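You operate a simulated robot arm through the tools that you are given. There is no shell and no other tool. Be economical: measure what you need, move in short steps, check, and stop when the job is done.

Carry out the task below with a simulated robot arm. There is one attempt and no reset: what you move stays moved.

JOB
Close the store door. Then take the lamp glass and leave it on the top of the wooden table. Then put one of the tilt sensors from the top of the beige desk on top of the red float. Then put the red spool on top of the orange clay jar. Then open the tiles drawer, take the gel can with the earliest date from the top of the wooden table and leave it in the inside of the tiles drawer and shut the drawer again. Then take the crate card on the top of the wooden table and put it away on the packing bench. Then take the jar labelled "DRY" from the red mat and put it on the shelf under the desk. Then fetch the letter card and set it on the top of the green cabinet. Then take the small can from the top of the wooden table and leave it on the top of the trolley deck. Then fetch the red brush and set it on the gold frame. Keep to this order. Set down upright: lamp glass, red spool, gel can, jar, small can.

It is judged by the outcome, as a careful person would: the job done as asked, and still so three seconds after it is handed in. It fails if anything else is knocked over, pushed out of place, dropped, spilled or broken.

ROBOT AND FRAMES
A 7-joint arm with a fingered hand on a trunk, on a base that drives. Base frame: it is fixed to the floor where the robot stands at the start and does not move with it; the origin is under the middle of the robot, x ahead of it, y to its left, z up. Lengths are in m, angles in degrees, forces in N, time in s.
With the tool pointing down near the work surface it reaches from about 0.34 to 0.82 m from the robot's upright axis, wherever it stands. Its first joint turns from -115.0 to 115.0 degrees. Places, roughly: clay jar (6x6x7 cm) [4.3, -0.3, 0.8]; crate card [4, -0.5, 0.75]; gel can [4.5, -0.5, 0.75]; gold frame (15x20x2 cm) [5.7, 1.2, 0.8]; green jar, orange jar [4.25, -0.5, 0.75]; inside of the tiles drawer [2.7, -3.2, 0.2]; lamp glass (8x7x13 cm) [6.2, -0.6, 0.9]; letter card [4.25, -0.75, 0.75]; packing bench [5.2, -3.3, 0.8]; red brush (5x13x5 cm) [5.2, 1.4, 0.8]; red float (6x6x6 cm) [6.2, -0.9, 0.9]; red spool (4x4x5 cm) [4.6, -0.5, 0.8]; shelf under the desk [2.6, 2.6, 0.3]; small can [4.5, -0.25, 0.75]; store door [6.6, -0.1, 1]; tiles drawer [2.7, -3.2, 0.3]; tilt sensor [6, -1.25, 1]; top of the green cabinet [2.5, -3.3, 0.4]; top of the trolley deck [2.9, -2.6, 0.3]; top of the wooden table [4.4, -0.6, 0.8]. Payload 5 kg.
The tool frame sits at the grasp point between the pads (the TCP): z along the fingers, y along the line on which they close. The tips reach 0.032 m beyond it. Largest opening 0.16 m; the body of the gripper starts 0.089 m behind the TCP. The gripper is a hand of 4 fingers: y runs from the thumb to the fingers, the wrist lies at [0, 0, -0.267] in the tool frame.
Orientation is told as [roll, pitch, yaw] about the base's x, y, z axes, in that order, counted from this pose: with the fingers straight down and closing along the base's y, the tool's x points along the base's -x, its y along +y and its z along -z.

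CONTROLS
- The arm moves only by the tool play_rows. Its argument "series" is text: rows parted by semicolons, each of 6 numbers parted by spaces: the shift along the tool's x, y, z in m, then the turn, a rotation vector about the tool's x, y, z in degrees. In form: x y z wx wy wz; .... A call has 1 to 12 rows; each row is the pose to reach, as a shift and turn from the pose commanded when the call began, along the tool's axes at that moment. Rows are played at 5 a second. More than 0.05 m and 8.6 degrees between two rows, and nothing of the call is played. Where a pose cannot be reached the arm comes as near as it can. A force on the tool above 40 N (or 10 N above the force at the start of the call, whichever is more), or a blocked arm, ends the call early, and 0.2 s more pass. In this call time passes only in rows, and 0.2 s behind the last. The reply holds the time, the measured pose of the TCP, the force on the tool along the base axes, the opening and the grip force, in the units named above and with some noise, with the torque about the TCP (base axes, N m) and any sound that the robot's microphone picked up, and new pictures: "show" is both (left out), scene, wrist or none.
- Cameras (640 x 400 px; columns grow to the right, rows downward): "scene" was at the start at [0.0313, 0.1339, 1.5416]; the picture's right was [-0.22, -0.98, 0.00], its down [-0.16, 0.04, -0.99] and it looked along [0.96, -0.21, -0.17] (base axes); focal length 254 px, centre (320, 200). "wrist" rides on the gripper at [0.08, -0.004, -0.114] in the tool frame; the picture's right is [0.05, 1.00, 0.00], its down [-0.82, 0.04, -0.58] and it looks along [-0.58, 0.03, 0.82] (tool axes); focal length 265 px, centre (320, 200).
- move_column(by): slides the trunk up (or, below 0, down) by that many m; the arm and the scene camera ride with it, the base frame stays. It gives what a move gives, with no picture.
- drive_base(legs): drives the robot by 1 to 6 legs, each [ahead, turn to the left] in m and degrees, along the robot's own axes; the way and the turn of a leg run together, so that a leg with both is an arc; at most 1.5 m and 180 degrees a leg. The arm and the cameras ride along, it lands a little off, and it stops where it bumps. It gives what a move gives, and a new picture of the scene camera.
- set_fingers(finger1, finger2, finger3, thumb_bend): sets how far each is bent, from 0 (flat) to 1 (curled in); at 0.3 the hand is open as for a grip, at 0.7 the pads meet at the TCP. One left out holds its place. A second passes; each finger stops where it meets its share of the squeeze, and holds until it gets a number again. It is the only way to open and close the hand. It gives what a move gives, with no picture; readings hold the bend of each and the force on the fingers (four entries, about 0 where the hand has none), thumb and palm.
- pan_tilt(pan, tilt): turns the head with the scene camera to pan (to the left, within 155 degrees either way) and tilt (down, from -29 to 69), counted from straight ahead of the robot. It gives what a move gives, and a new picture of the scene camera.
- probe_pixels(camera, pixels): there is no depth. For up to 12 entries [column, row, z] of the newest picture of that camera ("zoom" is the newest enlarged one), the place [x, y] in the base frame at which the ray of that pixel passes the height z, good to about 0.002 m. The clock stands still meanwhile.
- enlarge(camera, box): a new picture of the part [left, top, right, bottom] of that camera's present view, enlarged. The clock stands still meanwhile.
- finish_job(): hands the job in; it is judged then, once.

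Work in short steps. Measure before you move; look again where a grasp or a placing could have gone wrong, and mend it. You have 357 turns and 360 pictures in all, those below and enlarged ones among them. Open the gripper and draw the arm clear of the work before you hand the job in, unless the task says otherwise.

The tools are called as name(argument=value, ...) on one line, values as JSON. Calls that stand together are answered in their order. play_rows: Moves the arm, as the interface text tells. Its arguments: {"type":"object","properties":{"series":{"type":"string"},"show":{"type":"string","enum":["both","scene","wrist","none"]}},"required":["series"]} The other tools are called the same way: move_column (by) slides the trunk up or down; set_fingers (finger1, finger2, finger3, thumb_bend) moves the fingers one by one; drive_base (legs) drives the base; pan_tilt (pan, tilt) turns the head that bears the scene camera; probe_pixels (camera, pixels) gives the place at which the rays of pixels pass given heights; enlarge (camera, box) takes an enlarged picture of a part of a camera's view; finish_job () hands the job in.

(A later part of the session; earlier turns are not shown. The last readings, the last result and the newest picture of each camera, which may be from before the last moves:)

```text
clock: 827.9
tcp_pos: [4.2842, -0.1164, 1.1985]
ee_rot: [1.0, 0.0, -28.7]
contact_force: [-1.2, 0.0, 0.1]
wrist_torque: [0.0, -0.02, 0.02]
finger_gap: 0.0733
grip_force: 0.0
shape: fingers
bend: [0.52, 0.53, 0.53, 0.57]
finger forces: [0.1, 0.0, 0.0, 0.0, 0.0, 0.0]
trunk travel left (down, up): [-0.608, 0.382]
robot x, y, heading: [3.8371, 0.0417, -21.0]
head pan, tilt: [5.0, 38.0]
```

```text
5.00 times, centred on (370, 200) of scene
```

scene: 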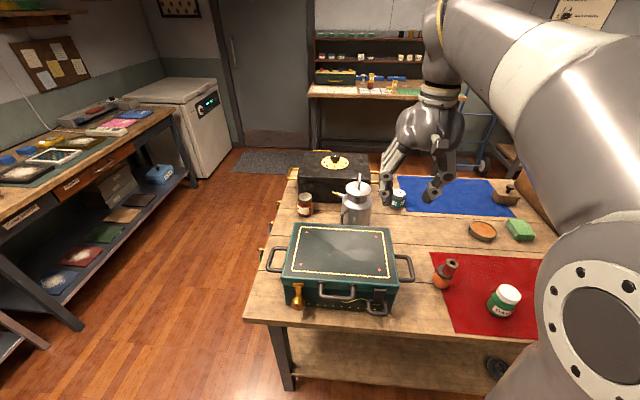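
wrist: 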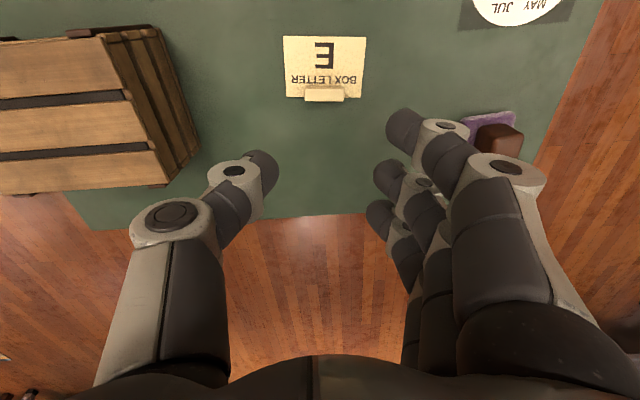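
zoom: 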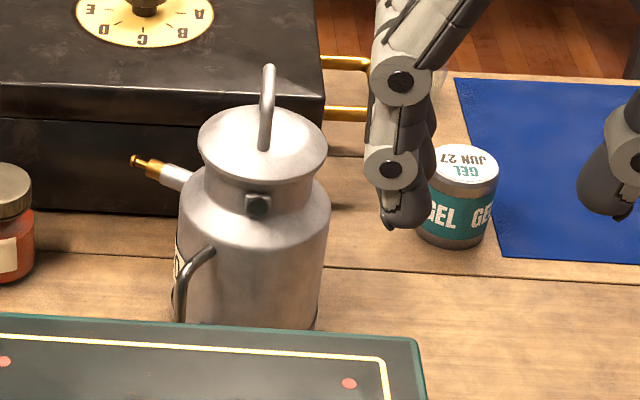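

probe_pixels(camera="scene", pixels=[[358.4, 189, 0.94], [358.4, 189, 0.98], [358.4, 189, 1.02], [341, 211, 0.9], [355, 222, 0.8], [370, 222, 0.8], [338, 225, 0.8]])

enlarge(camera="wrist", box=[300, 160, 440, 300])

```text
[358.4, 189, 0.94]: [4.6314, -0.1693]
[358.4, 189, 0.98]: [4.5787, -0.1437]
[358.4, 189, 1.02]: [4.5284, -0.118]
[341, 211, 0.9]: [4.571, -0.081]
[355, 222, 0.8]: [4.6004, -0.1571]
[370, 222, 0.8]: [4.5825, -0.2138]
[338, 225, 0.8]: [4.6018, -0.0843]
```

```text
2.86 times, centred on (370, 230) of wrist
```

zoom: 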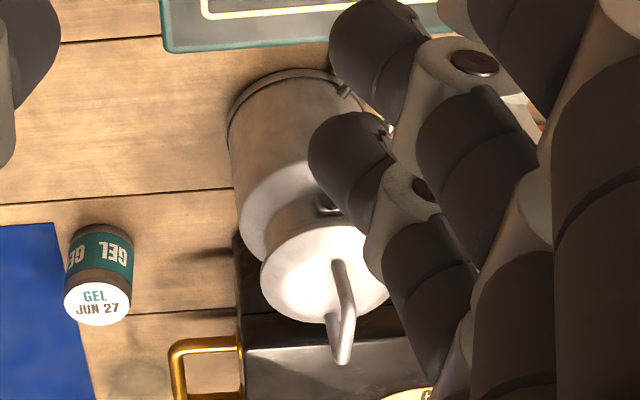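

probe_pixels(camera="zoom", pixels=[[322, 272, 0.94], [322, 272, 0.98], [322, 272, 1.02], [285, 110, 0.8], [228, 130, 0.8], [340, 350, 1.02], [238, 210, 0.9]])

```text
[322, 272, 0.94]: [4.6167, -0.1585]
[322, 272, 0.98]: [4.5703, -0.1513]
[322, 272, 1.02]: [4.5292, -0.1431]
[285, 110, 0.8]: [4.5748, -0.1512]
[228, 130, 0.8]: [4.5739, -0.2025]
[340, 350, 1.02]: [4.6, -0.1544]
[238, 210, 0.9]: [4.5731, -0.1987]
```

I check clearances: nozzle tip, handle, black box face and green box edge.

probe_pixels(camera="scene", pixels=[[370, 202.4, 0.8], [338, 202, 0.8], [333, 192, 0.92], [342, 195.5, 0.92], [346.5, 209.5, 0.92], [341.5, 216, 0.88], [388, 227.5, 0.92], [310, 222.5, 0.92]])

```text
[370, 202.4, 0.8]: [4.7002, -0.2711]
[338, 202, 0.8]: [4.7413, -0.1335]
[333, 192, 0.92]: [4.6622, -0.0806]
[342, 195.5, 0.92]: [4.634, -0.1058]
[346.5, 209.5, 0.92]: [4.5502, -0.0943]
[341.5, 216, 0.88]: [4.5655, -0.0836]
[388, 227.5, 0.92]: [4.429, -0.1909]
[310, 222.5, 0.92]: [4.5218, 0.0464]
```

Both front and back gaps are ~9 cm, so I'll close front-to-back on the can's neck under the lid. I raise the trunk for reach, step 4 cm nearer and move over it with the hand turned 82°.

move_column(by=0.25)

drive_base(legs=[[0.04, 0]])

set_fingers(finger1=0.42, finger2=0.42, finger3=0.42, thumb_bend=0.42)

```text
clock: 830.5
tcp_pos: [4.2845, -0.1166, 1.4481]
ee_rot: [1.0, 0.0, -28.7]
contact_force: [-0.3, 0.2, 1.0]
wrist_torque: [0.0, -0.01, -0.04]
finger_gap: 0.0731
grip_force: 0.1
shape: fingers
bend: [0.52, 0.53, 0.53, 0.57]
finger forces: [0.1, 0.0, 0.0, 0.1, 0.0, 0.0]
trunk travel left (down, up): [-0.858, 0.132]
robot x, y, heading: [3.8362, 0.0386, -21.2]
head pan, tilt: [5.0, 38.0]
```

```text
clock: 831.4
tcp_pos: [4.3234, -0.132, 1.4458]
ee_rot: [1.0, 0.1, -28.7]
contact_force: [1.0, -0.1, -0.8]
wrist_torque: [0.05, 0.09, 0.01]
finger_gap: 0.0732
grip_force: 0.1
shape: fingers
bend: [0.52, 0.53, 0.53, 0.57]
finger forces: [0.0, 0.0, 0.0, 0.0, 0.1, 0.0]
trunk travel left (down, up): [-0.858, 0.132]
robot x, y, heading: [3.8754, 0.0274, -20.7]
head pan, tilt: [5.0, 38.0]
```

scene: 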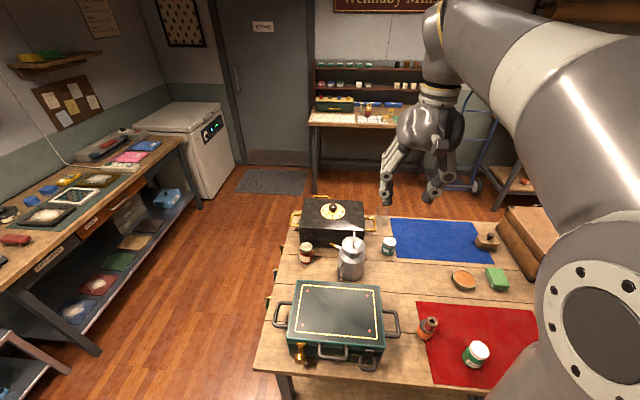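

```text
clock: 832.4
tcp_pos: [4.3211, -0.1305, 1.4469]
ee_rot: [1.0, 0.0, -28.7]
contact_force: [0.3, 0.2, -0.5]
wrist_torque: [0.04, -0.02, 0.0]
finger_gap: 0.1225
grip_force: 0.0
shape: fingers
bend: [0.42, 0.42, 0.42, 0.42]
finger forces: [0.0, 0.0, 0.0, 0.1, 0.0, 0.0]
trunk travel left (down, up): [-0.858, 0.132]
robot x, y, heading: [3.8755, 0.0268, -21.1]
head pan, tilt: [5.0, 38.0]
```

play_rows(series="-0.0208 0.009 0.0248 0 0 6.83; -0.0416 0.018 0.0496 0 0 13.7; -0.0624 0.027 0.0744 0 0 20.5; -0.0832 0.036 0.099 0 0 27.3; -0.104 0.045 0.124 0 0 34.2; -0.125 0.054 0.149 0 0 41; -0.1456 0.063 0.174 0 0 47.8; -0.166 0.072 0.198 0 0 54.7; -0.187 0.081 0.223 0 0 61.5; -0.208 0.09 0.248 0 0 68.3; -0.229 0.099 0.273 0 0 75.2; -0.2495 0.1086 0.297 0 0 82")

enlarge(camera="wrist", box=[200, 20, 440, 200])

```text
clock: 835.0
tcp_pos: [4.5966, -0.1515, 1.1512]
ee_rot: [0.0, 1.0, -110.8]
contact_force: [-0.1, 0.3, -0.7]
wrist_torque: [0.0, 0.06, 0.01]
finger_gap: 0.1228
grip_force: 0.0
shape: fingers
bend: [0.42, 0.42, 0.42, 0.42]
finger forces: [0.0, 0.0, 0.0, 0.1, 0.1, 0.0]
trunk travel left (down, up): [-0.858, 0.132]
robot x, y, heading: [3.8781, 0.0313, -21.0]
head pan, tilt: [5.0, 38.0]
```

scene: 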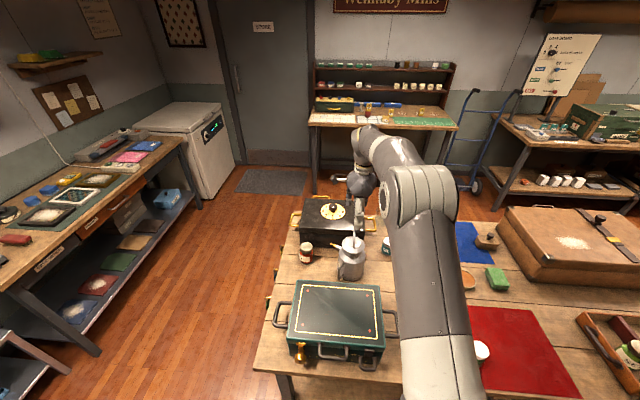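
wrist: 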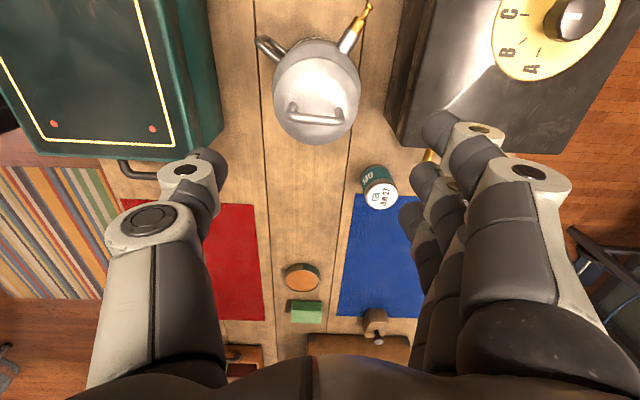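

```text
2.22 times, centred on (320, 110) of wrist
```

zoom: 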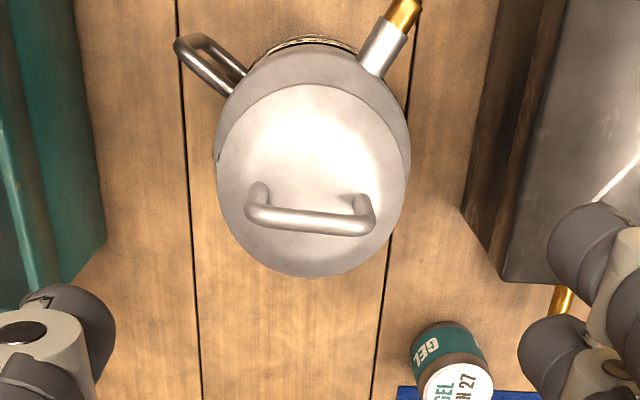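

Perfectly centred over the lid; handle and nozzle are on the free sides. I descend toward z≈0.946 in stages.

play_rows(series="0 0 0.04 0 0 0; 0 0 0.08 0 0 0; 0 0 0.12 0 0 0; 0 0 0.15 0 0 0; 0 0 0.17 0 0 0", show="wrist")

enlarge(camera="scene", box=[300, 170, 420, 290])

```text
clock: 836.2
tcp_pos: [4.5962, -0.1471, 0.983]
ee_rot: [0.1, 1.0, -110.8]
contact_force: [-0.2, 0.0, -0.1]
wrist_torque: [0.03, 0.0, 0.02]
finger_gap: 0.1224
grip_force: 0.0
shape: fingers
bend: [0.42, 0.42, 0.42, 0.42]
finger forces: [0.0, 0.1, 0.0, 0.0, 0.1, 0.0]
trunk travel left (down, up): [-0.858, 0.132]
robot x, y, heading: [3.8746, 0.0261, -21.0]
head pan, tilt: [5.0, 38.0]
```

wrist: 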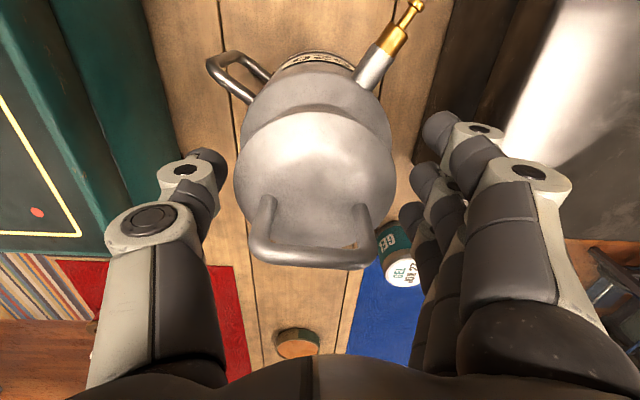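

```text
3.33 times, centred on (360, 230) of scene
```

zoom: 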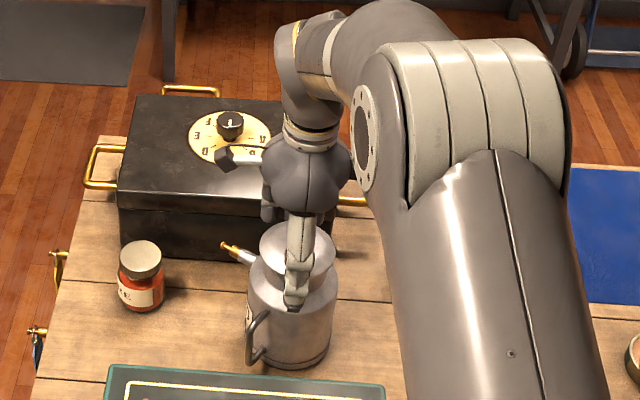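

Still centred; continue down to 0.946 watching force.

play_rows(series="-0.002 -0.002 0.012 0 0 0; -0.003 -0.002 0.024 0 0 0; -0.003 -0.002 0.031 0 0 0; -0.003 -0.002 0.037 0 0 0", show="wrist")

```text
clock: 837.2
tcp_pos: [4.5931, -0.1494, 0.9452]
ee_rot: [0.1, 0.9, -110.7]
contact_force: [-0.1, 0.0, -0.2]
wrist_torque: [0.01, 0.0, -0.01]
finger_gap: 0.1228
grip_force: 0.0
shape: fingers
bend: [0.42, 0.42, 0.42, 0.42]
finger forces: [0.0, 0.0, 0.0, 0.1, 0.0, 0.0]
trunk travel left (down, up): [-0.858, 0.132]
robot x, y, heading: [3.8762, 0.0293, -21.1]
head pan, tilt: [5.0, 38.0]
```

wrist: 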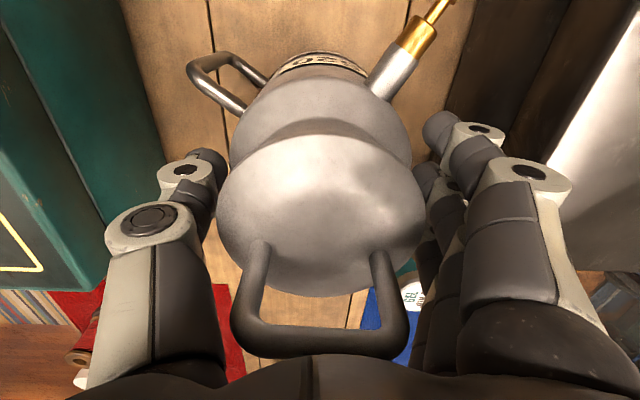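

Fingertips are level with the neck beneath the lid. Closing gradually.

set_fingers(finger1=0.5, finger2=0.5, finger3=0.5, thumb_bend=0.5)

set_fingers(finger1=0.58, finger2=0.58, finger3=0.58, thumb_bend=0.58)

enlarge(camera="wrist", box=[120, 40, 560, 360])

```text
clock: 838.2
tcp_pos: [4.5936, -0.1493, 0.9454]
ee_rot: [0.1, 1.0, -110.7]
contact_force: [0.6, -0.2, 0.9]
wrist_torque: [0.05, 0.06, -0.02]
finger_gap: 0.1081
grip_force: 8.0
shape: fingers
bend: [0.47, 0.44, 0.48, 0.47]
finger forces: [2.0, 4.6, 2.0, 0.0, 8.0, 0.0]
trunk travel left (down, up): [-0.858, 0.132]
robot x, y, heading: [3.8736, 0.0272, -21.1]
head pan, tilt: [5.0, 38.0]
```

```text
clock: 839.2
tcp_pos: [4.5938, -0.1497, 0.9455]
ee_rot: [0.1, 0.9, -110.6]
contact_force: [3.7, -1.8, 4.9]
wrist_torque: [0.02, -0.06, 0.02]
finger_gap: 0.1056
grip_force: 18.9
shape: fingers
bend: [0.48, 0.45, 0.48, 0.5]
finger forces: [6.5, 6.7, 6.7, 0.1, 16.5, 0.0]
trunk travel left (down, up): [-0.858, 0.132]
robot x, y, heading: [3.879, 0.0288, -20.9]
head pan, tilt: [5.0, 38.0]
```

```text
1.25 times, centred on (340, 200) of wrist
```

zoom: 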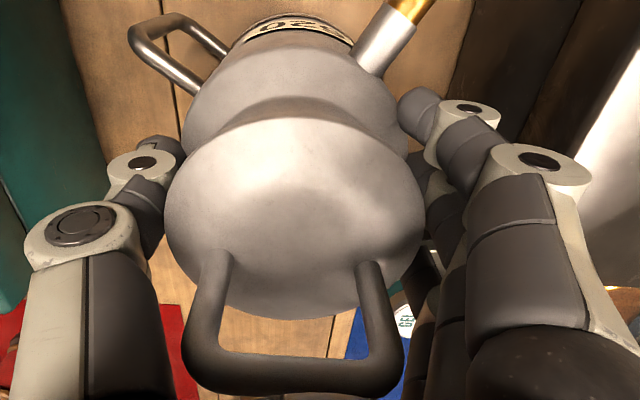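

Firm on all fingers at 10.6 cm. I lift 2 cm and check whether the whole can comes.

set_fingers(finger1=0.64, finger2=0.64, finger3=0.64, thumb_bend=0.62)

play_rows(series="0 0 -0.006 0 0 0; 0 0 -0.013 0 0 0; 0 0 -0.02 0 0 0", show="wrist")

enlarge(camera="scene", box=[300, 170, 420, 290])

```text
clock: 840.2
tcp_pos: [4.5926, -0.1492, 0.9456]
ee_rot: [0.1, 0.9, -110.7]
contact_force: [-0.7, 0.4, 7.1]
wrist_torque: [0.08, 0.09, 0.02]
finger_gap: 0.1056
grip_force: 19.8
shape: fingers
bend: [0.48, 0.44, 0.48, 0.51]
finger forces: [6.5, 6.5, 6.8, 0.0, 19.7, 0.1]
trunk travel left (down, up): [-0.858, 0.132]
robot x, y, heading: [3.8771, 0.0291, -21.1]
head pan, tilt: [5.0, 38.0]
```

```text
clock: 841.0
tcp_pos: [4.5923, -0.1497, 0.9641]
ee_rot: [0.0, 0.9, -110.7]
contact_force: [-2.0, 0.9, -0.7]
wrist_torque: [0.06, 0.0, 0.07]
finger_gap: 0.0777
grip_force: 9.1
shape: fingers
bend: [0.54, 0.48, 0.53, 0.57]
finger forces: [1.7, 5.6, 1.5, 0.0, 10.2, 0.1]
trunk travel left (down, up): [-0.858, 0.132]
robot x, y, heading: [3.8691, 0.0262, -20.9]
head pan, tilt: [5.0, 38.0]
heard: snap
```

wrist: 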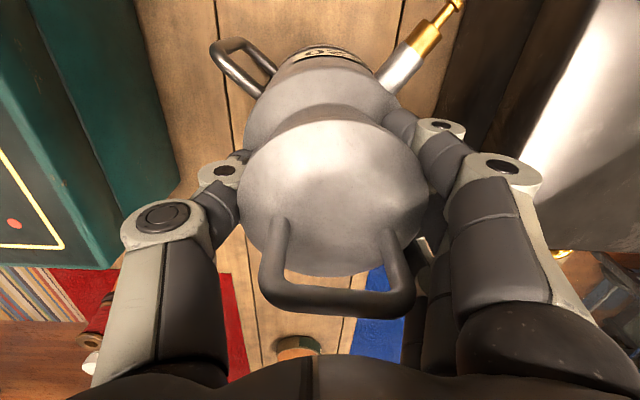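

```text
3.33 times, centred on (360, 230) of scene
```

zoom: 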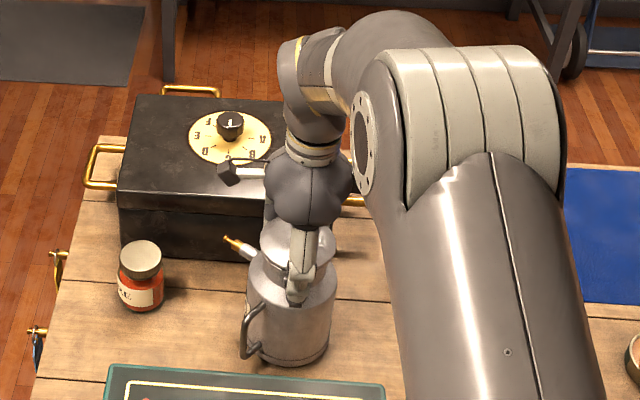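

Fingers slipped from the shoulder into the neck (gap 7.8 cm), with a snap sound. I tighten on the neck and test-lift again.

set_fingers(finger1=0.66, finger2=0.66, finger3=0.66, thumb_bend=0.64)

play_rows(series="0 0 -0.006 0 0 0; 0 0 -0.013 0 0 0; 0 0 -0.02 0 0 0; 0 0 -0.03 0 0 0", show="wrist")

enlarge(camera="scene", box=[300, 170, 420, 290])

```text
clock: 842.0
tcp_pos: [4.5947, -0.1504, 0.9646]
ee_rot: [0.0, 1.0, -110.7]
contact_force: [1.8, 0.6, -1.4]
wrist_torque: [-0.04, -0.4, 0.05]
finger_gap: 0.0753
grip_force: 23.8
shape: fingers
bend: [0.55, 0.53, 0.55, 0.59]
finger forces: [7.8, 9.7, 7.4, 0.1, 21.6, 0.0]
trunk travel left (down, up): [-0.858, 0.132]
robot x, y, heading: [3.8711, 0.0287, -21.3]
head pan, tilt: [5.0, 38.0]
```

```text
clock: 843.0
tcp_pos: [4.593, -0.1516, 0.9969]
ee_rot: [-0.1, 1.0, -110.7]
contact_force: [-0.3, -0.1, -5.9]
wrist_torque: [-0.04, -0.01, 0.03]
finger_gap: 0.0741
grip_force: 22.5
shape: fingers
bend: [0.56, 0.54, 0.56, 0.59]
finger forces: [7.1, 9.1, 7.5, 0.0, 22.1, 0.0]
trunk travel left (down, up): [-0.858, 0.132]
robot x, y, heading: [3.8735, 0.03, -21.0]
head pan, tilt: [5.0, 38.0]
```

wrist: 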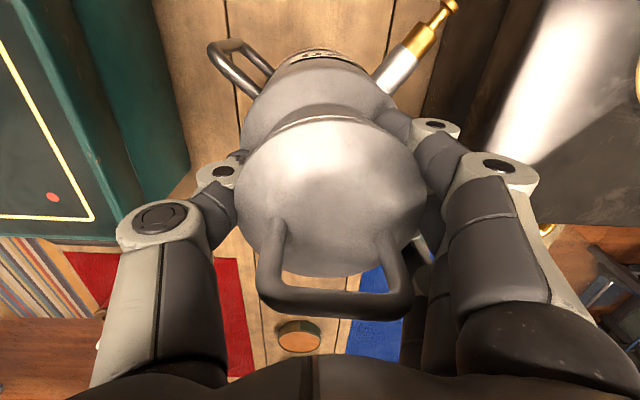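

```text
3.33 times, centred on (360, 230) of scene
```

zoom: 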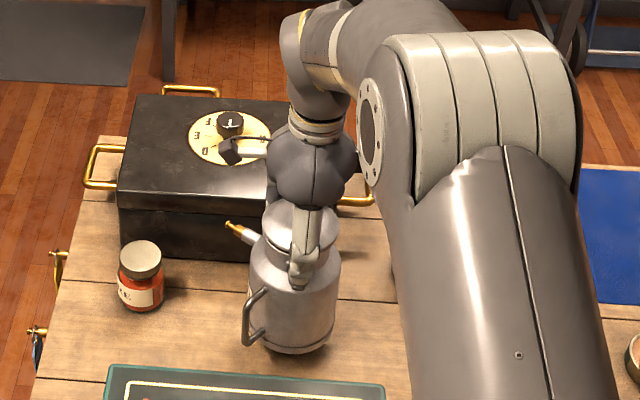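

The whole can lifts (≈6 N). I look closely at the lid since there was a snap.

enlarge(camera="scene", box=[340, 215, 390, 270])

enlarge(camera="wrist", box=[200, 30, 480, 240])

```text
7.27 times, centred on (365, 242) of scene
```

zoom: 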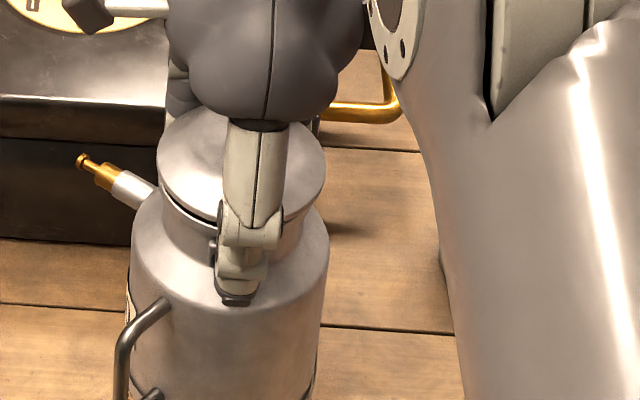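

```text
1.90 times, centred on (340, 135) of wrist
```

zoom: 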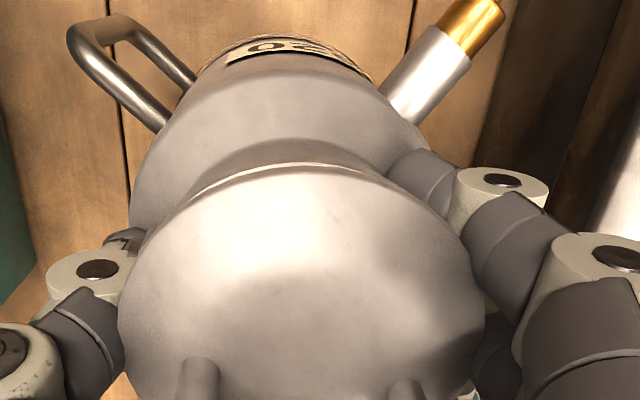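

The lid's clip seems to have popped slightly open (gap at its left rim). I keep the can upright, carry it, and will press the lid shut after placing. Raising and retracting now.

play_rows(series="0 0 -0.03 0 0 0; 0 0 -0.07 0 0 0; 0 0 -0.11 0 0 0; 0 0 -0.15 0 0 0; 0 0 -0.19 0 0 0; 0 -0.03 -0.22 0 0 0; 0 -0.07 -0.23 0 0 0; 0 -0.11 -0.24 0 0 0; 0 -0.15 -0.25 0 0 0; 0 -0.19 -0.25 0 0 0; 0 -0.22 -0.25 0 0 0")

```text
clock: 845.4
tcp_pos: [4.3831, -0.0753, 1.2458]
ee_rot: [0.2, 1.0, -110.7]
contact_force: [-1.0, 0.4, -5.8]
wrist_torque: [-0.06, -0.01, 0.0]
finger_gap: 0.0738
grip_force: 23.5
shape: fingers
bend: [0.56, 0.54, 0.56, 0.59]
finger forces: [7.3, 9.2, 8.0, 0.0, 23.1, 0.0]
trunk travel left (down, up): [-0.858, 0.132]
robot x, y, heading: [3.8742, 0.0306, -20.7]
head pan, tilt: [5.0, 38.0]
```

scene: 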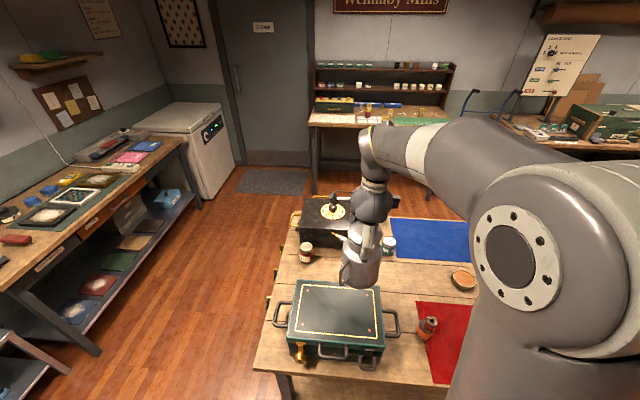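
wrist: 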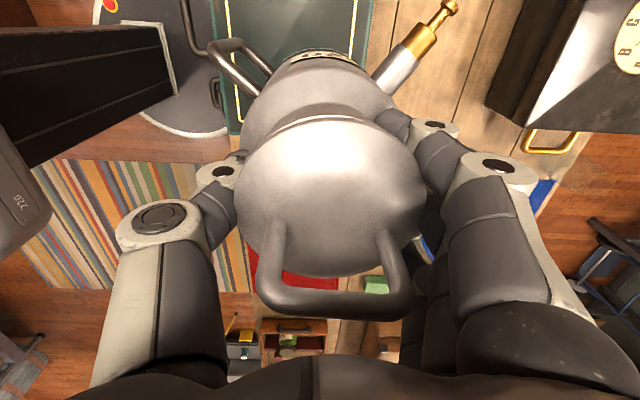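

I drive with the can to the trolley.

drive_base(legs=[[0, -93], [1.24, 0], [0, 32], [0.41, 0], [0, 7], [1.1, 0]])

drive_base(legs=[[0, -109]])

pan_tilt(pan=0, tilt=50)

```text
clock: 863.2
tcp_pos: [3.7144, -2.5738, 1.2443]
ee_rot: [-0.1, 0.9, -168.2]
contact_force: [2.3, -0.6, -6.3]
wrist_torque: [-0.03, 0.14, -0.03]
finger_gap: 0.0734
grip_force: 23.8
shape: fingers
bend: [0.57, 0.55, 0.58, 0.59]
finger forces: [8.4, 8.5, 8.1, 0.1, 22.6, 0.0]
trunk travel left (down, up): [-0.858, 0.132]
robot x, y, heading: [3.5251, -2.0909, -85.2]
head pan, tilt: [5.0, 38.0]
stopped in leg 6: the robot was blocked; the commanded pose is now the measured one
```

scene: 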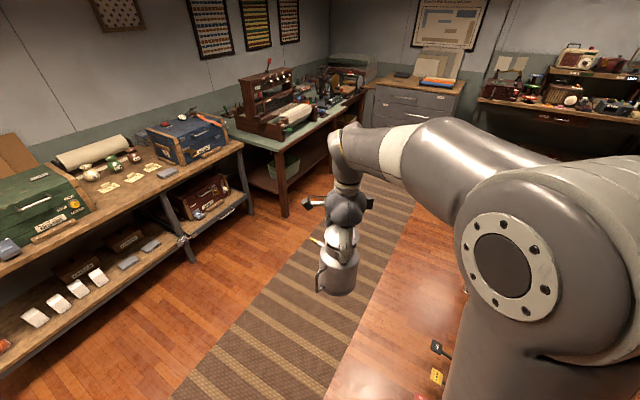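

```text
clock: 868.1
tcp_pos: [3.0055, -2.1252, 1.2452]
ee_rot: [0.1, 0.8, 84.5]
contact_force: [0.1, 0.5, -6.0]
wrist_torque: [0.04, -0.01, 0.01]
finger_gap: 0.073
grip_force: 21.9
shape: fingers
bend: [0.57, 0.55, 0.58, 0.59]
finger forces: [7.9, 7.6, 7.7, 0.0, 20.8, 0.1]
trunk travel left (down, up): [-0.858, 0.132]
robot x, y, heading: [3.5263, -2.09, 167.5]
head pan, tilt: [5.0, 38.0]
```

scene: 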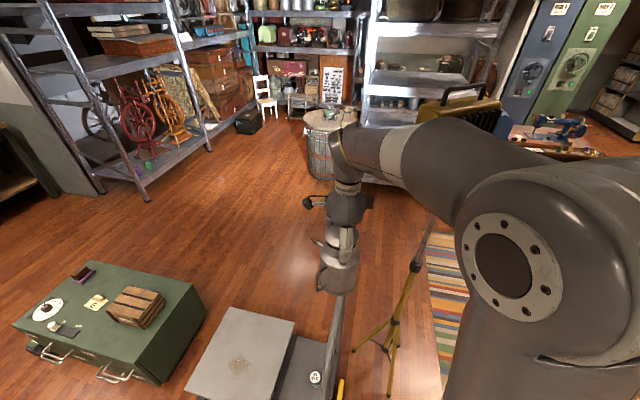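

```text
clock: 868.8
tcp_pos: [3.0037, -2.1251, 1.2459]
ee_rot: [0.1, 0.9, 84.5]
contact_force: [-0.7, -0.7, -5.2]
wrist_torque: [0.06, 0.01, 0.02]
finger_gap: 0.0729
grip_force: 21.4
shape: fingers
bend: [0.57, 0.55, 0.58, 0.59]
finger forces: [7.7, 7.8, 7.8, 0.1, 20.8, 0.0]
trunk travel left (down, up): [-0.858, 0.132]
robot x, y, heading: [3.5222, -2.093, 167.9]
head pan, tilt: [0.0, 50.0]
```

scene: 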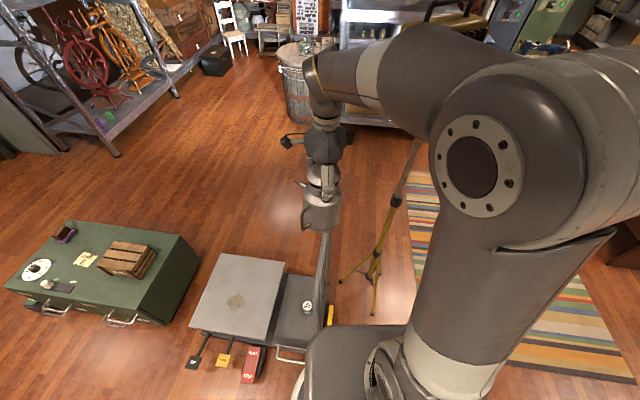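

I was blocked near the trolley corner. I check whether the trolley moved, by probing its pedals and deck.

probe_pixels(camera="scene", pixels=[[249, 383, 0.05], [278, 358, 0.05], [303, 362, 0.1], [225, 254, 0.3], [285, 262, 0.3], [267, 342, 0.3], [190, 325, 0.3], [322, 380, 0.3]])

enlarge(camera="scene", box=[170, 230, 370, 400])

```text
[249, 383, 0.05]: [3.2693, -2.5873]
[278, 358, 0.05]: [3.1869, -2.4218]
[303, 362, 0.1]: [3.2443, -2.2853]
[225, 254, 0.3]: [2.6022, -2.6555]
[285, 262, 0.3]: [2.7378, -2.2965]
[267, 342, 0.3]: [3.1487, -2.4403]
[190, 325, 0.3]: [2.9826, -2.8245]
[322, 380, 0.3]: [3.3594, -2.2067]
```

```text
2.35 times, centred on (270, 315) of scene
```

zoom: 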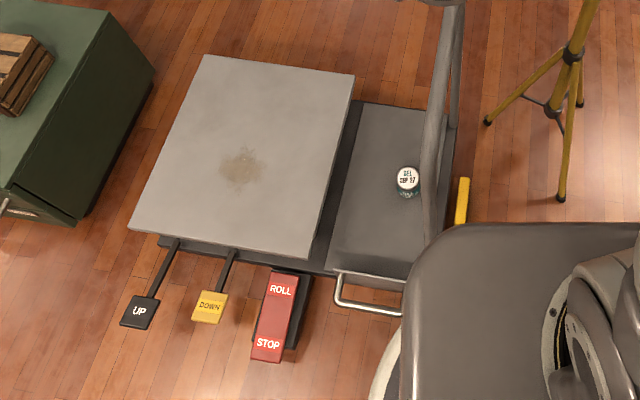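

The deck corner still measures (2.74,−2.30) as before, so the trolley did not move. I use the wrist view to get the deck height.

enlarge(camera="wrist", box=[0, 0, 640, 400])

```text
1.00 times, centred on (320, 200) of wrist (not enlarged: the box is as wide or as high as the picture)
```

zoom: 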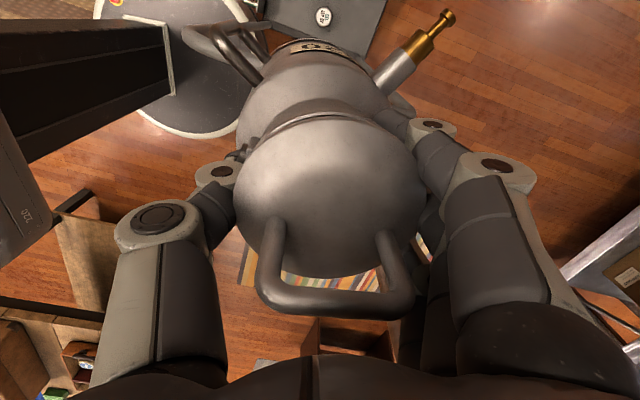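

I back away and go round to face the deck from the pedal side at a safe distance.

drive_base(legs=[[-0.25, 0], [0, 93], [0.56, 0], [0, -97]])

pan_tilt(pan=0, tilt=48)

enlarge(camera="scene", box=[200, 150, 480, 320])

```text
clock: 881.5
tcp_pos: [3.153, -2.6853, 1.245]
ee_rot: [0.1, 0.9, 79.1]
contact_force: [0.0, -1.2, -5.9]
wrist_torque: [0.06, -0.01, -0.01]
finger_gap: 0.072
grip_force: 21.2
shape: fingers
bend: [0.57, 0.56, 0.58, 0.59]
finger forces: [7.5, 7.0, 7.6, 0.0, 19.7, 0.0]
trunk travel left (down, up): [-0.858, 0.132]
robot x, y, heading: [3.6717, -2.7005, 161.9]
head pan, tilt: [0.0, 50.0]
```

scene: 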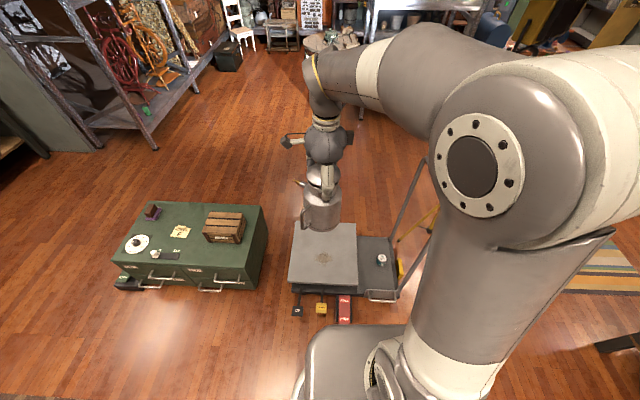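

```text
clock: 882.2
tcp_pos: [3.1529, -2.6854, 1.2447]
ee_rot: [0.1, 0.9, 79.0]
contact_force: [0.4, 0.5, -5.7]
wrist_torque: [0.07, 0.02, -0.01]
finger_gap: 0.0721
grip_force: 21.0
shape: fingers
bend: [0.57, 0.56, 0.58, 0.59]
finger forces: [7.5, 7.2, 7.4, 0.0, 19.7, 0.0]
trunk travel left (down, up): [-0.858, 0.132]
robot x, y, heading: [3.6732, -2.6995, 162.1]
head pan, tilt: [0.0, 48.0]
```

scene: 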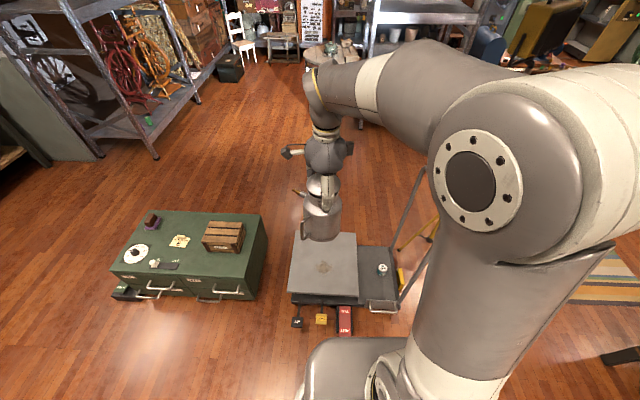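

```text
2.29 times, centred on (340, 235) of scene
```

zoom: 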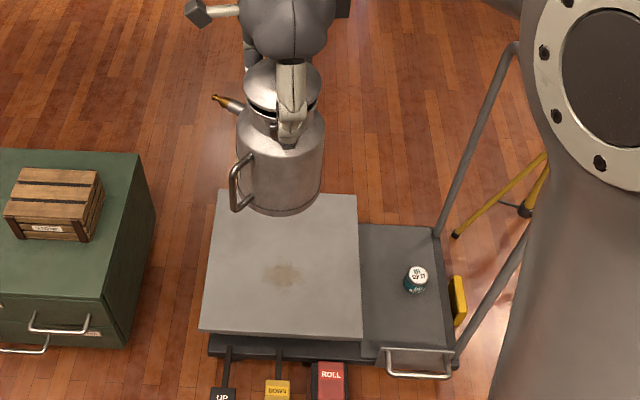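

probe_pixels(camera="scene", pixels=[[356.2, 232.8, 0.28], [356.2, 232.8, 0.3], [356.2, 232.8, 0.33], [358.4, 295.4, 0.3], [287.5, 292, 0.3], [324.6, 262, 0.3], [324.6, 262, 0.33]])

```text
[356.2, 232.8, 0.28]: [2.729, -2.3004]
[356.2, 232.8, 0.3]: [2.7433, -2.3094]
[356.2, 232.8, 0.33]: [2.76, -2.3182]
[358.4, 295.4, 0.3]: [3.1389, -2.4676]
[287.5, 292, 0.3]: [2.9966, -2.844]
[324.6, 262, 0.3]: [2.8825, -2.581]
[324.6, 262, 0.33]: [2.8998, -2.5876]
```

Deck at z≈0.30, centre ≈(2.88,−2.58). I lower the trunk and move over (2.95, −2.60).

move_column(by=-0.4)

move_column(by=-0.2)

play_rows(series="-0.009 0.043 0.01 0 0 0; -0.018 0.086 0.02 0 0 0; -0.027 0.129 0.03 0 0 0; -0.036 0.172 0.04 0 0 0; -0.0447 0.2155 0.05 0 0 0; -0.0447 0.2155 0.09 0 0 0; -0.0447 0.2155 0.12 0 0 0; -0.0447 0.2155 0.145 0 0 0")

enlarge(camera="scene", box=[220, 80, 480, 280])

```text
clock: 886.0
tcp_pos: [3.1529, -2.6868, 0.8452]
ee_rot: [0.1, 1.0, 79.1]
contact_force: [0.3, 0.0, -6.2]
wrist_torque: [0.02, 0.02, 0.01]
finger_gap: 0.0719
grip_force: 20.8
shape: fingers
bend: [0.57, 0.56, 0.58, 0.59]
finger forces: [7.5, 7.3, 7.4, 0.0, 19.6, 0.0]
trunk travel left (down, up): [-0.458, 0.532]
robot x, y, heading: [3.6744, -2.7003, 162.1]
head pan, tilt: [0.0, 48.0]
```

```text
clock: 888.2
tcp_pos: [3.153, -2.6857, 0.6458]
ee_rot: [0.0, 0.9, 79.0]
contact_force: [0.0, 0.5, -6.4]
wrist_torque: [0.04, 0.0, 0.01]
finger_gap: 0.0721
grip_force: 20.3
shape: fingers
bend: [0.57, 0.56, 0.58, 0.59]
finger forces: [7.4, 7.1, 7.4, 0.1, 19.6, 0.0]
trunk travel left (down, up): [-0.258, 0.732]
robot x, y, heading: [3.6734, -2.7014, 161.8]
head pan, tilt: [0.0, 48.0]
```

```text
clock: 890.0
tcp_pos: [2.9493, -2.6025, 0.4999]
ee_rot: [0.1, 0.9, 79.0]
contact_force: [-0.1, -0.5, -5.7]
wrist_torque: [0.07, 0.03, -0.01]
finger_gap: 0.0719
grip_force: 22.2
shape: fingers
bend: [0.57, 0.55, 0.58, 0.59]
finger forces: [8.1, 7.7, 7.6, 0.0, 20.7, 0.1]
trunk travel left (down, up): [-0.258, 0.732]
robot x, y, heading: [3.6697, -2.6985, 162.4]
head pan, tilt: [0.0, 48.0]
```

scene: 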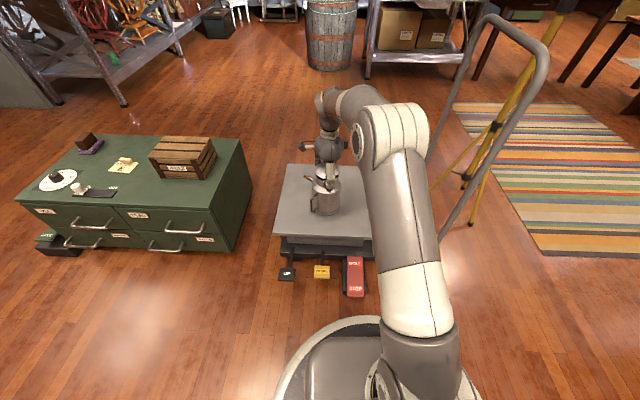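
wrist: 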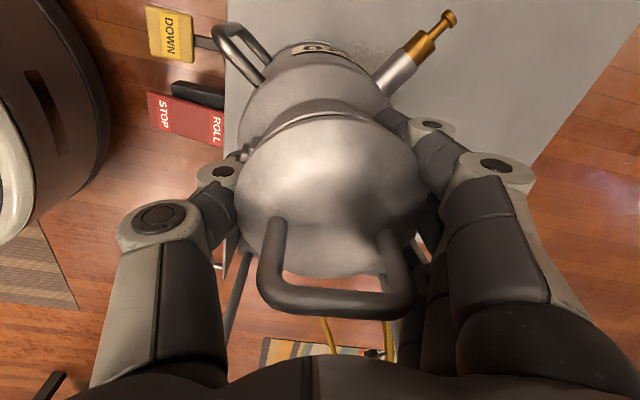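

```text
2.00 times, centred on (350, 180) of scene
```

zoom: 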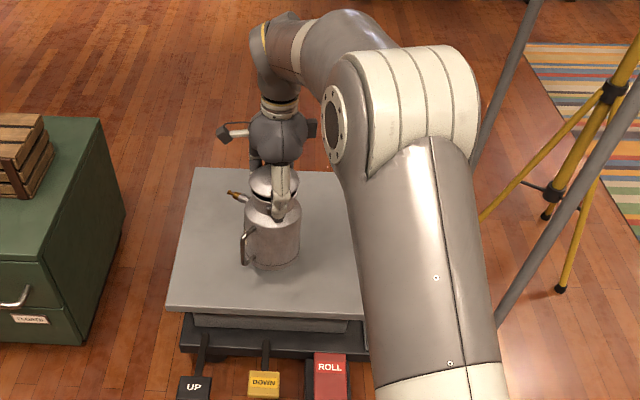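

Can hangs over the deck. I lower in fine steps to contact.

play_rows(series="0 0 0.01 0 0 0; 0 0 0.018 0 0 0; 0 0 0.024 0 0 0; 0 0 0.028 0 0 0; 0 0 0.031 0 0 0; 0 0 0.034 0 0 0; 0 0 0.037 0 0 0; 0 0 0.04 0 0 0; 0 0 0.043 0 0 0; 0 0 0.046 0 0 0", show="none")

```text
clock: 892.2
tcp_pos: [2.9492, -2.6046, 0.4535]
ee_rot: [0.2, 0.9, 79.0]
contact_force: [0.2, 0.2, -5.6]
wrist_torque: [0.06, 0.0, -0.01]
finger_gap: 0.0716
grip_force: 22.1
shape: fingers
bend: [0.57, 0.55, 0.58, 0.59]
finger forces: [8.1, 7.7, 7.5, 0.1, 20.6, 0.1]
trunk travel left (down, up): [-0.258, 0.732]
robot x, y, heading: [3.6718, -2.7015, 162.3]
head pan, tilt: [0.0, 48.0]
```

Not touching yet; continue.

play_rows(series="0 0 0.003 0 0 0; 0 0 0.006 0 0 0; 0 0 0.009 0 0 0; 0 0 0.012 0 0 0; 0 0 0.015 0 0 0; 0 0 0.018 0 0 0; 0 0 0.021 0 0 0", show="scene")

enlarge(camera="scene", box=[280, 130, 380, 240])

```text
clock: 893.8
tcp_pos: [2.9485, -2.6053, 0.4357]
ee_rot: [0.3, 0.9, 79.0]
contact_force: [8.8, -4.9, 26.9]
wrist_torque: [-0.14, -0.08, 0.04]
finger_gap: 0.0721
grip_force: 26.4
shape: fingers
bend: [0.59, 0.56, 0.59, 0.59]
finger forces: [9.0, 6.4, 7.9, 0.0, 29.3, 0.0]
trunk travel left (down, up): [-0.258, 0.732]
robot x, y, heading: [3.6721, -2.6995, 161.9]
head pan, tilt: [0.0, 48.0]
```

scene: 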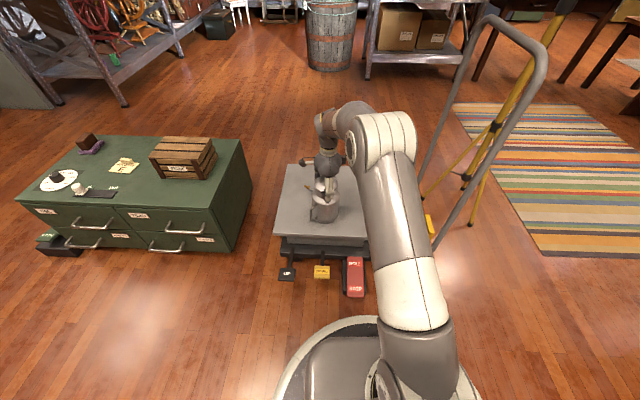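

```text
3.64 times, centred on (330, 185) of scene
```

zoom: 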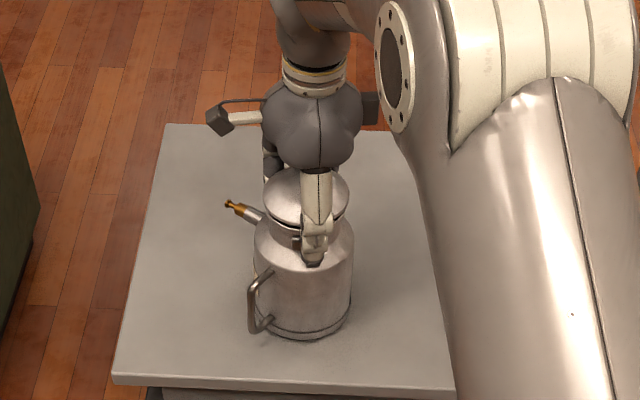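

Contact with the deck. I ease, then open wide.

play_rows(series="0 0 -0.003 0 0 0; 0 0 -0.005 0 0 0", show="none")

set_fingers(finger1=0.52, finger2=0.51, finger3=0.53, thumb_bend=0.54)

set_fingers(finger1=0.42, finger2=0.42, finger3=0.42, thumb_bend=0.42)

enlarge(camera="wrist", box=[0, 0, 640, 400])

```text
clock: 894.4
tcp_pos: [2.9491, -2.6044, 0.4369]
ee_rot: [-0.1, 0.9, 78.9]
contact_force: [1.0, -3.0, 2.1]
wrist_torque: [-0.12, 0.19, 0.12]
finger_gap: 0.0723
grip_force: 22.9
shape: fingers
bend: [0.58, 0.55, 0.58, 0.59]
finger forces: [9.2, 7.5, 7.2, 0.0, 21.8, 0.0]
trunk travel left (down, up): [-0.258, 0.732]
robot x, y, heading: [3.671, -2.7007, 162.1]
head pan, tilt: [0.0, 48.0]
```

```text
clock: 895.4
tcp_pos: [2.9491, -2.6039, 0.4386]
ee_rot: [0.1, 0.9, 78.9]
contact_force: [0.5, 0.1, -1.7]
wrist_torque: [-0.03, 0.01, -0.03]
finger_gap: 0.082
grip_force: 2.4
shape: fingers
bend: [0.52, 0.5, 0.53, 0.54]
finger forces: [0.1, 1.3, 0.0, 0.0, 2.4, 0.0]
trunk travel left (down, up): [-0.258, 0.732]
robot x, y, heading: [3.6716, -2.7016, 162.2]
head pan, tilt: [0.0, 48.0]
```

```text
clock: 896.4
tcp_pos: [2.9496, -2.6048, 0.4393]
ee_rot: [0.1, 1.0, 78.9]
contact_force: [0.8, 0.5, 0.8]
wrist_torque: [-0.02, 0.02, -0.01]
finger_gap: 0.1222
grip_force: 0.1
shape: fingers
bend: [0.42, 0.42, 0.42, 0.42]
finger forces: [0.1, 0.0, 0.1, 0.1, 0.0, 0.0]
trunk travel left (down, up): [-0.258, 0.732]
robot x, y, heading: [3.6744, -2.701, 162.1]
head pan, tilt: [0.0, 48.0]
```

```text
1.00 times, centred on (320, 200) of wrist (not enlarged: the box is as wide or as high as the picture)
```

zoom: 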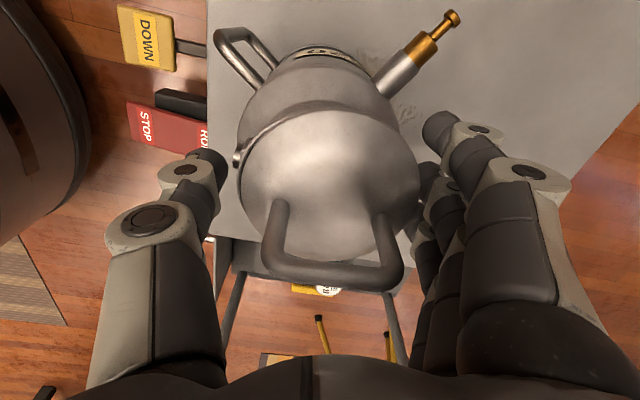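

Released. I rise and inspect the can and lid.

play_rows(series="0 0 -0.03 0 0 0; 0 0 -0.06 0 0 0; 0 0 -0.1 0 0 0; 0 0 -0.14 0 0 0; 0 0 -0.18 0 0 0; 0 0 -0.22 0 0 0", show="wrist")

enlarge(camera="scene", box=[290, 150, 370, 240])

enlarge(camera="wrist", box=[220, 20, 420, 180])

```text
clock: 897.8
tcp_pos: [2.9489, -2.6002, 0.6593]
ee_rot: [0.1, 0.8, 79.1]
contact_force: [-0.2, -0.6, -0.5]
wrist_torque: [0.0, 0.01, 0.01]
finger_gap: 0.1225
grip_force: 0.1
shape: fingers
bend: [0.42, 0.42, 0.42, 0.42]
finger forces: [0.1, 0.1, 0.0, 0.0, 0.0, 0.0]
trunk travel left (down, up): [-0.258, 0.732]
robot x, y, heading: [3.6738, -2.7016, 162.1]
head pan, tilt: [0.0, 48.0]
```

wrist: 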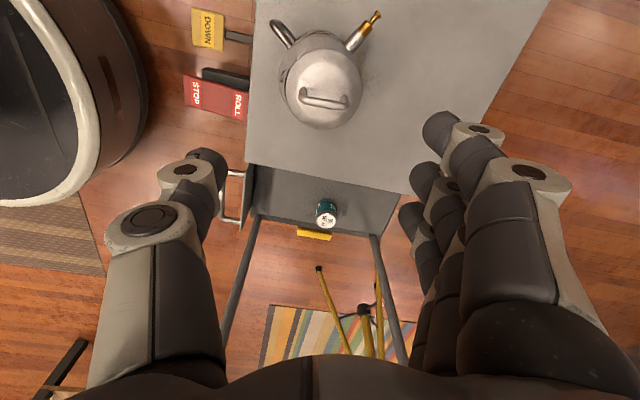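

```text
4.44 times, centred on (330, 195) of scene
```

zoom: 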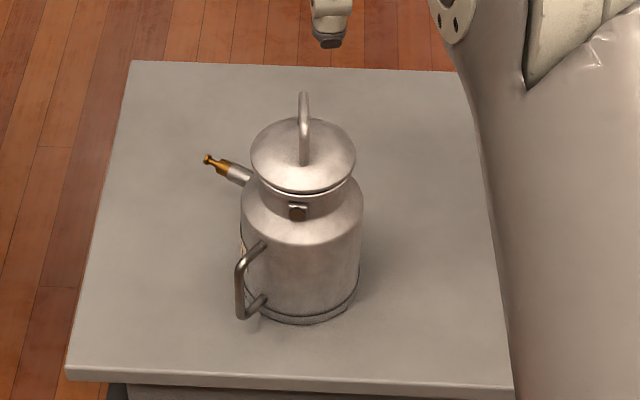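

```text
2.50 times, centred on (320, 100) of wrist
```

zoom: 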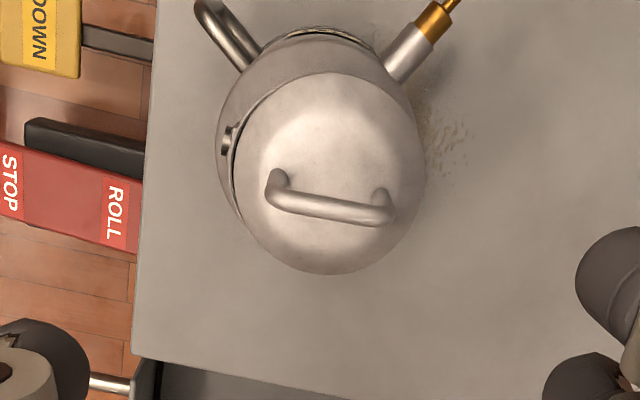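

The can stands upright, but the lid's near rim is slightly raised from its clip. I close the fist and press down gently on the near side of the lid.

set_fingers(finger1=0.74, finger2=0.74, finger3=0.74, thumb_bend=0.72)

play_rows(series="0.005 -0.014 0.03 0 0 0; 0.01 -0.028 0.06 0 0 0; 0.01 -0.028 0.08 0 0 0; 0.01 -0.028 0.09 0 0 0; 0.01 -0.028 0.098 0 0 0; 0.01 -0.028 0.106 0 0 0; 0.01 -0.028 0.114 0 0 0; 0.01 -0.028 0.122 0 0 0; 0.01 -0.028 0.13 0 0 0; 0.01 -0.028 0.138 0 0 0", show="scene")

enlarge(camera="scene", box=[290, 150, 370, 240])

```text
clock: 898.8
tcp_pos: [2.9504, -2.5999, 0.6593]
ee_rot: [0.2, 0.9, 79.0]
contact_force: [-0.3, 0.2, 0.0]
wrist_torque: [0.02, 0.0, -0.04]
finger_gap: 0.0186
grip_force: 0.0
shape: fingers
bend: [0.74, 0.72, 0.74, 0.71]
finger forces: [0.1, 0.0, 0.1, 0.1, 0.0, 0.1]
trunk travel left (down, up): [-0.258, 0.732]
robot x, y, heading: [3.6705, -2.6998, 162.2]
head pan, tilt: [0.0, 48.0]
```

```text
clock: 901.0
tcp_pos: [2.9752, -2.6186, 0.5203]
ee_rot: [0.1, 1.0, 78.9]
contact_force: [-0.6, -0.7, 0.2]
wrist_torque: [-0.03, -0.02, -0.01]
finger_gap: 0.0183
grip_force: 0.1
shape: fingers
bend: [0.74, 0.72, 0.74, 0.71]
finger forces: [0.1, 0.1, 0.0, 0.1, 0.0, 0.0]
trunk travel left (down, up): [-0.258, 0.732]
robot x, y, heading: [3.6723, -2.6979, 162.0]
head pan, tilt: [0.0, 48.0]
```

scene: 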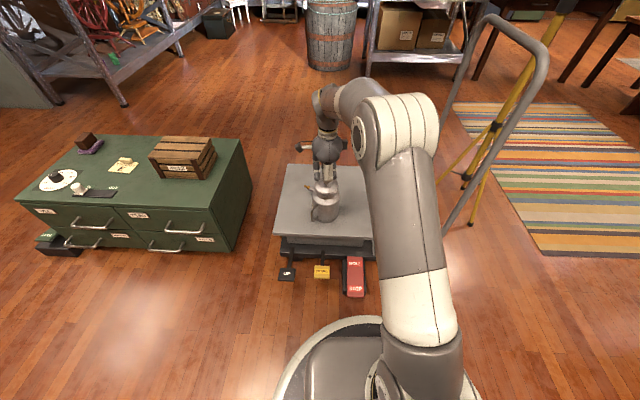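

```text
4.44 times, centred on (330, 195) of scene
```

zoom: 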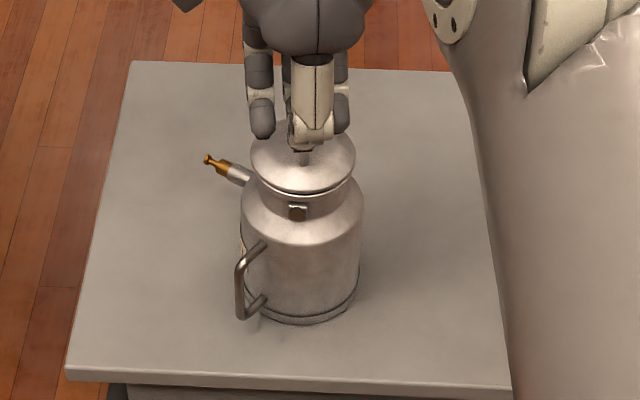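

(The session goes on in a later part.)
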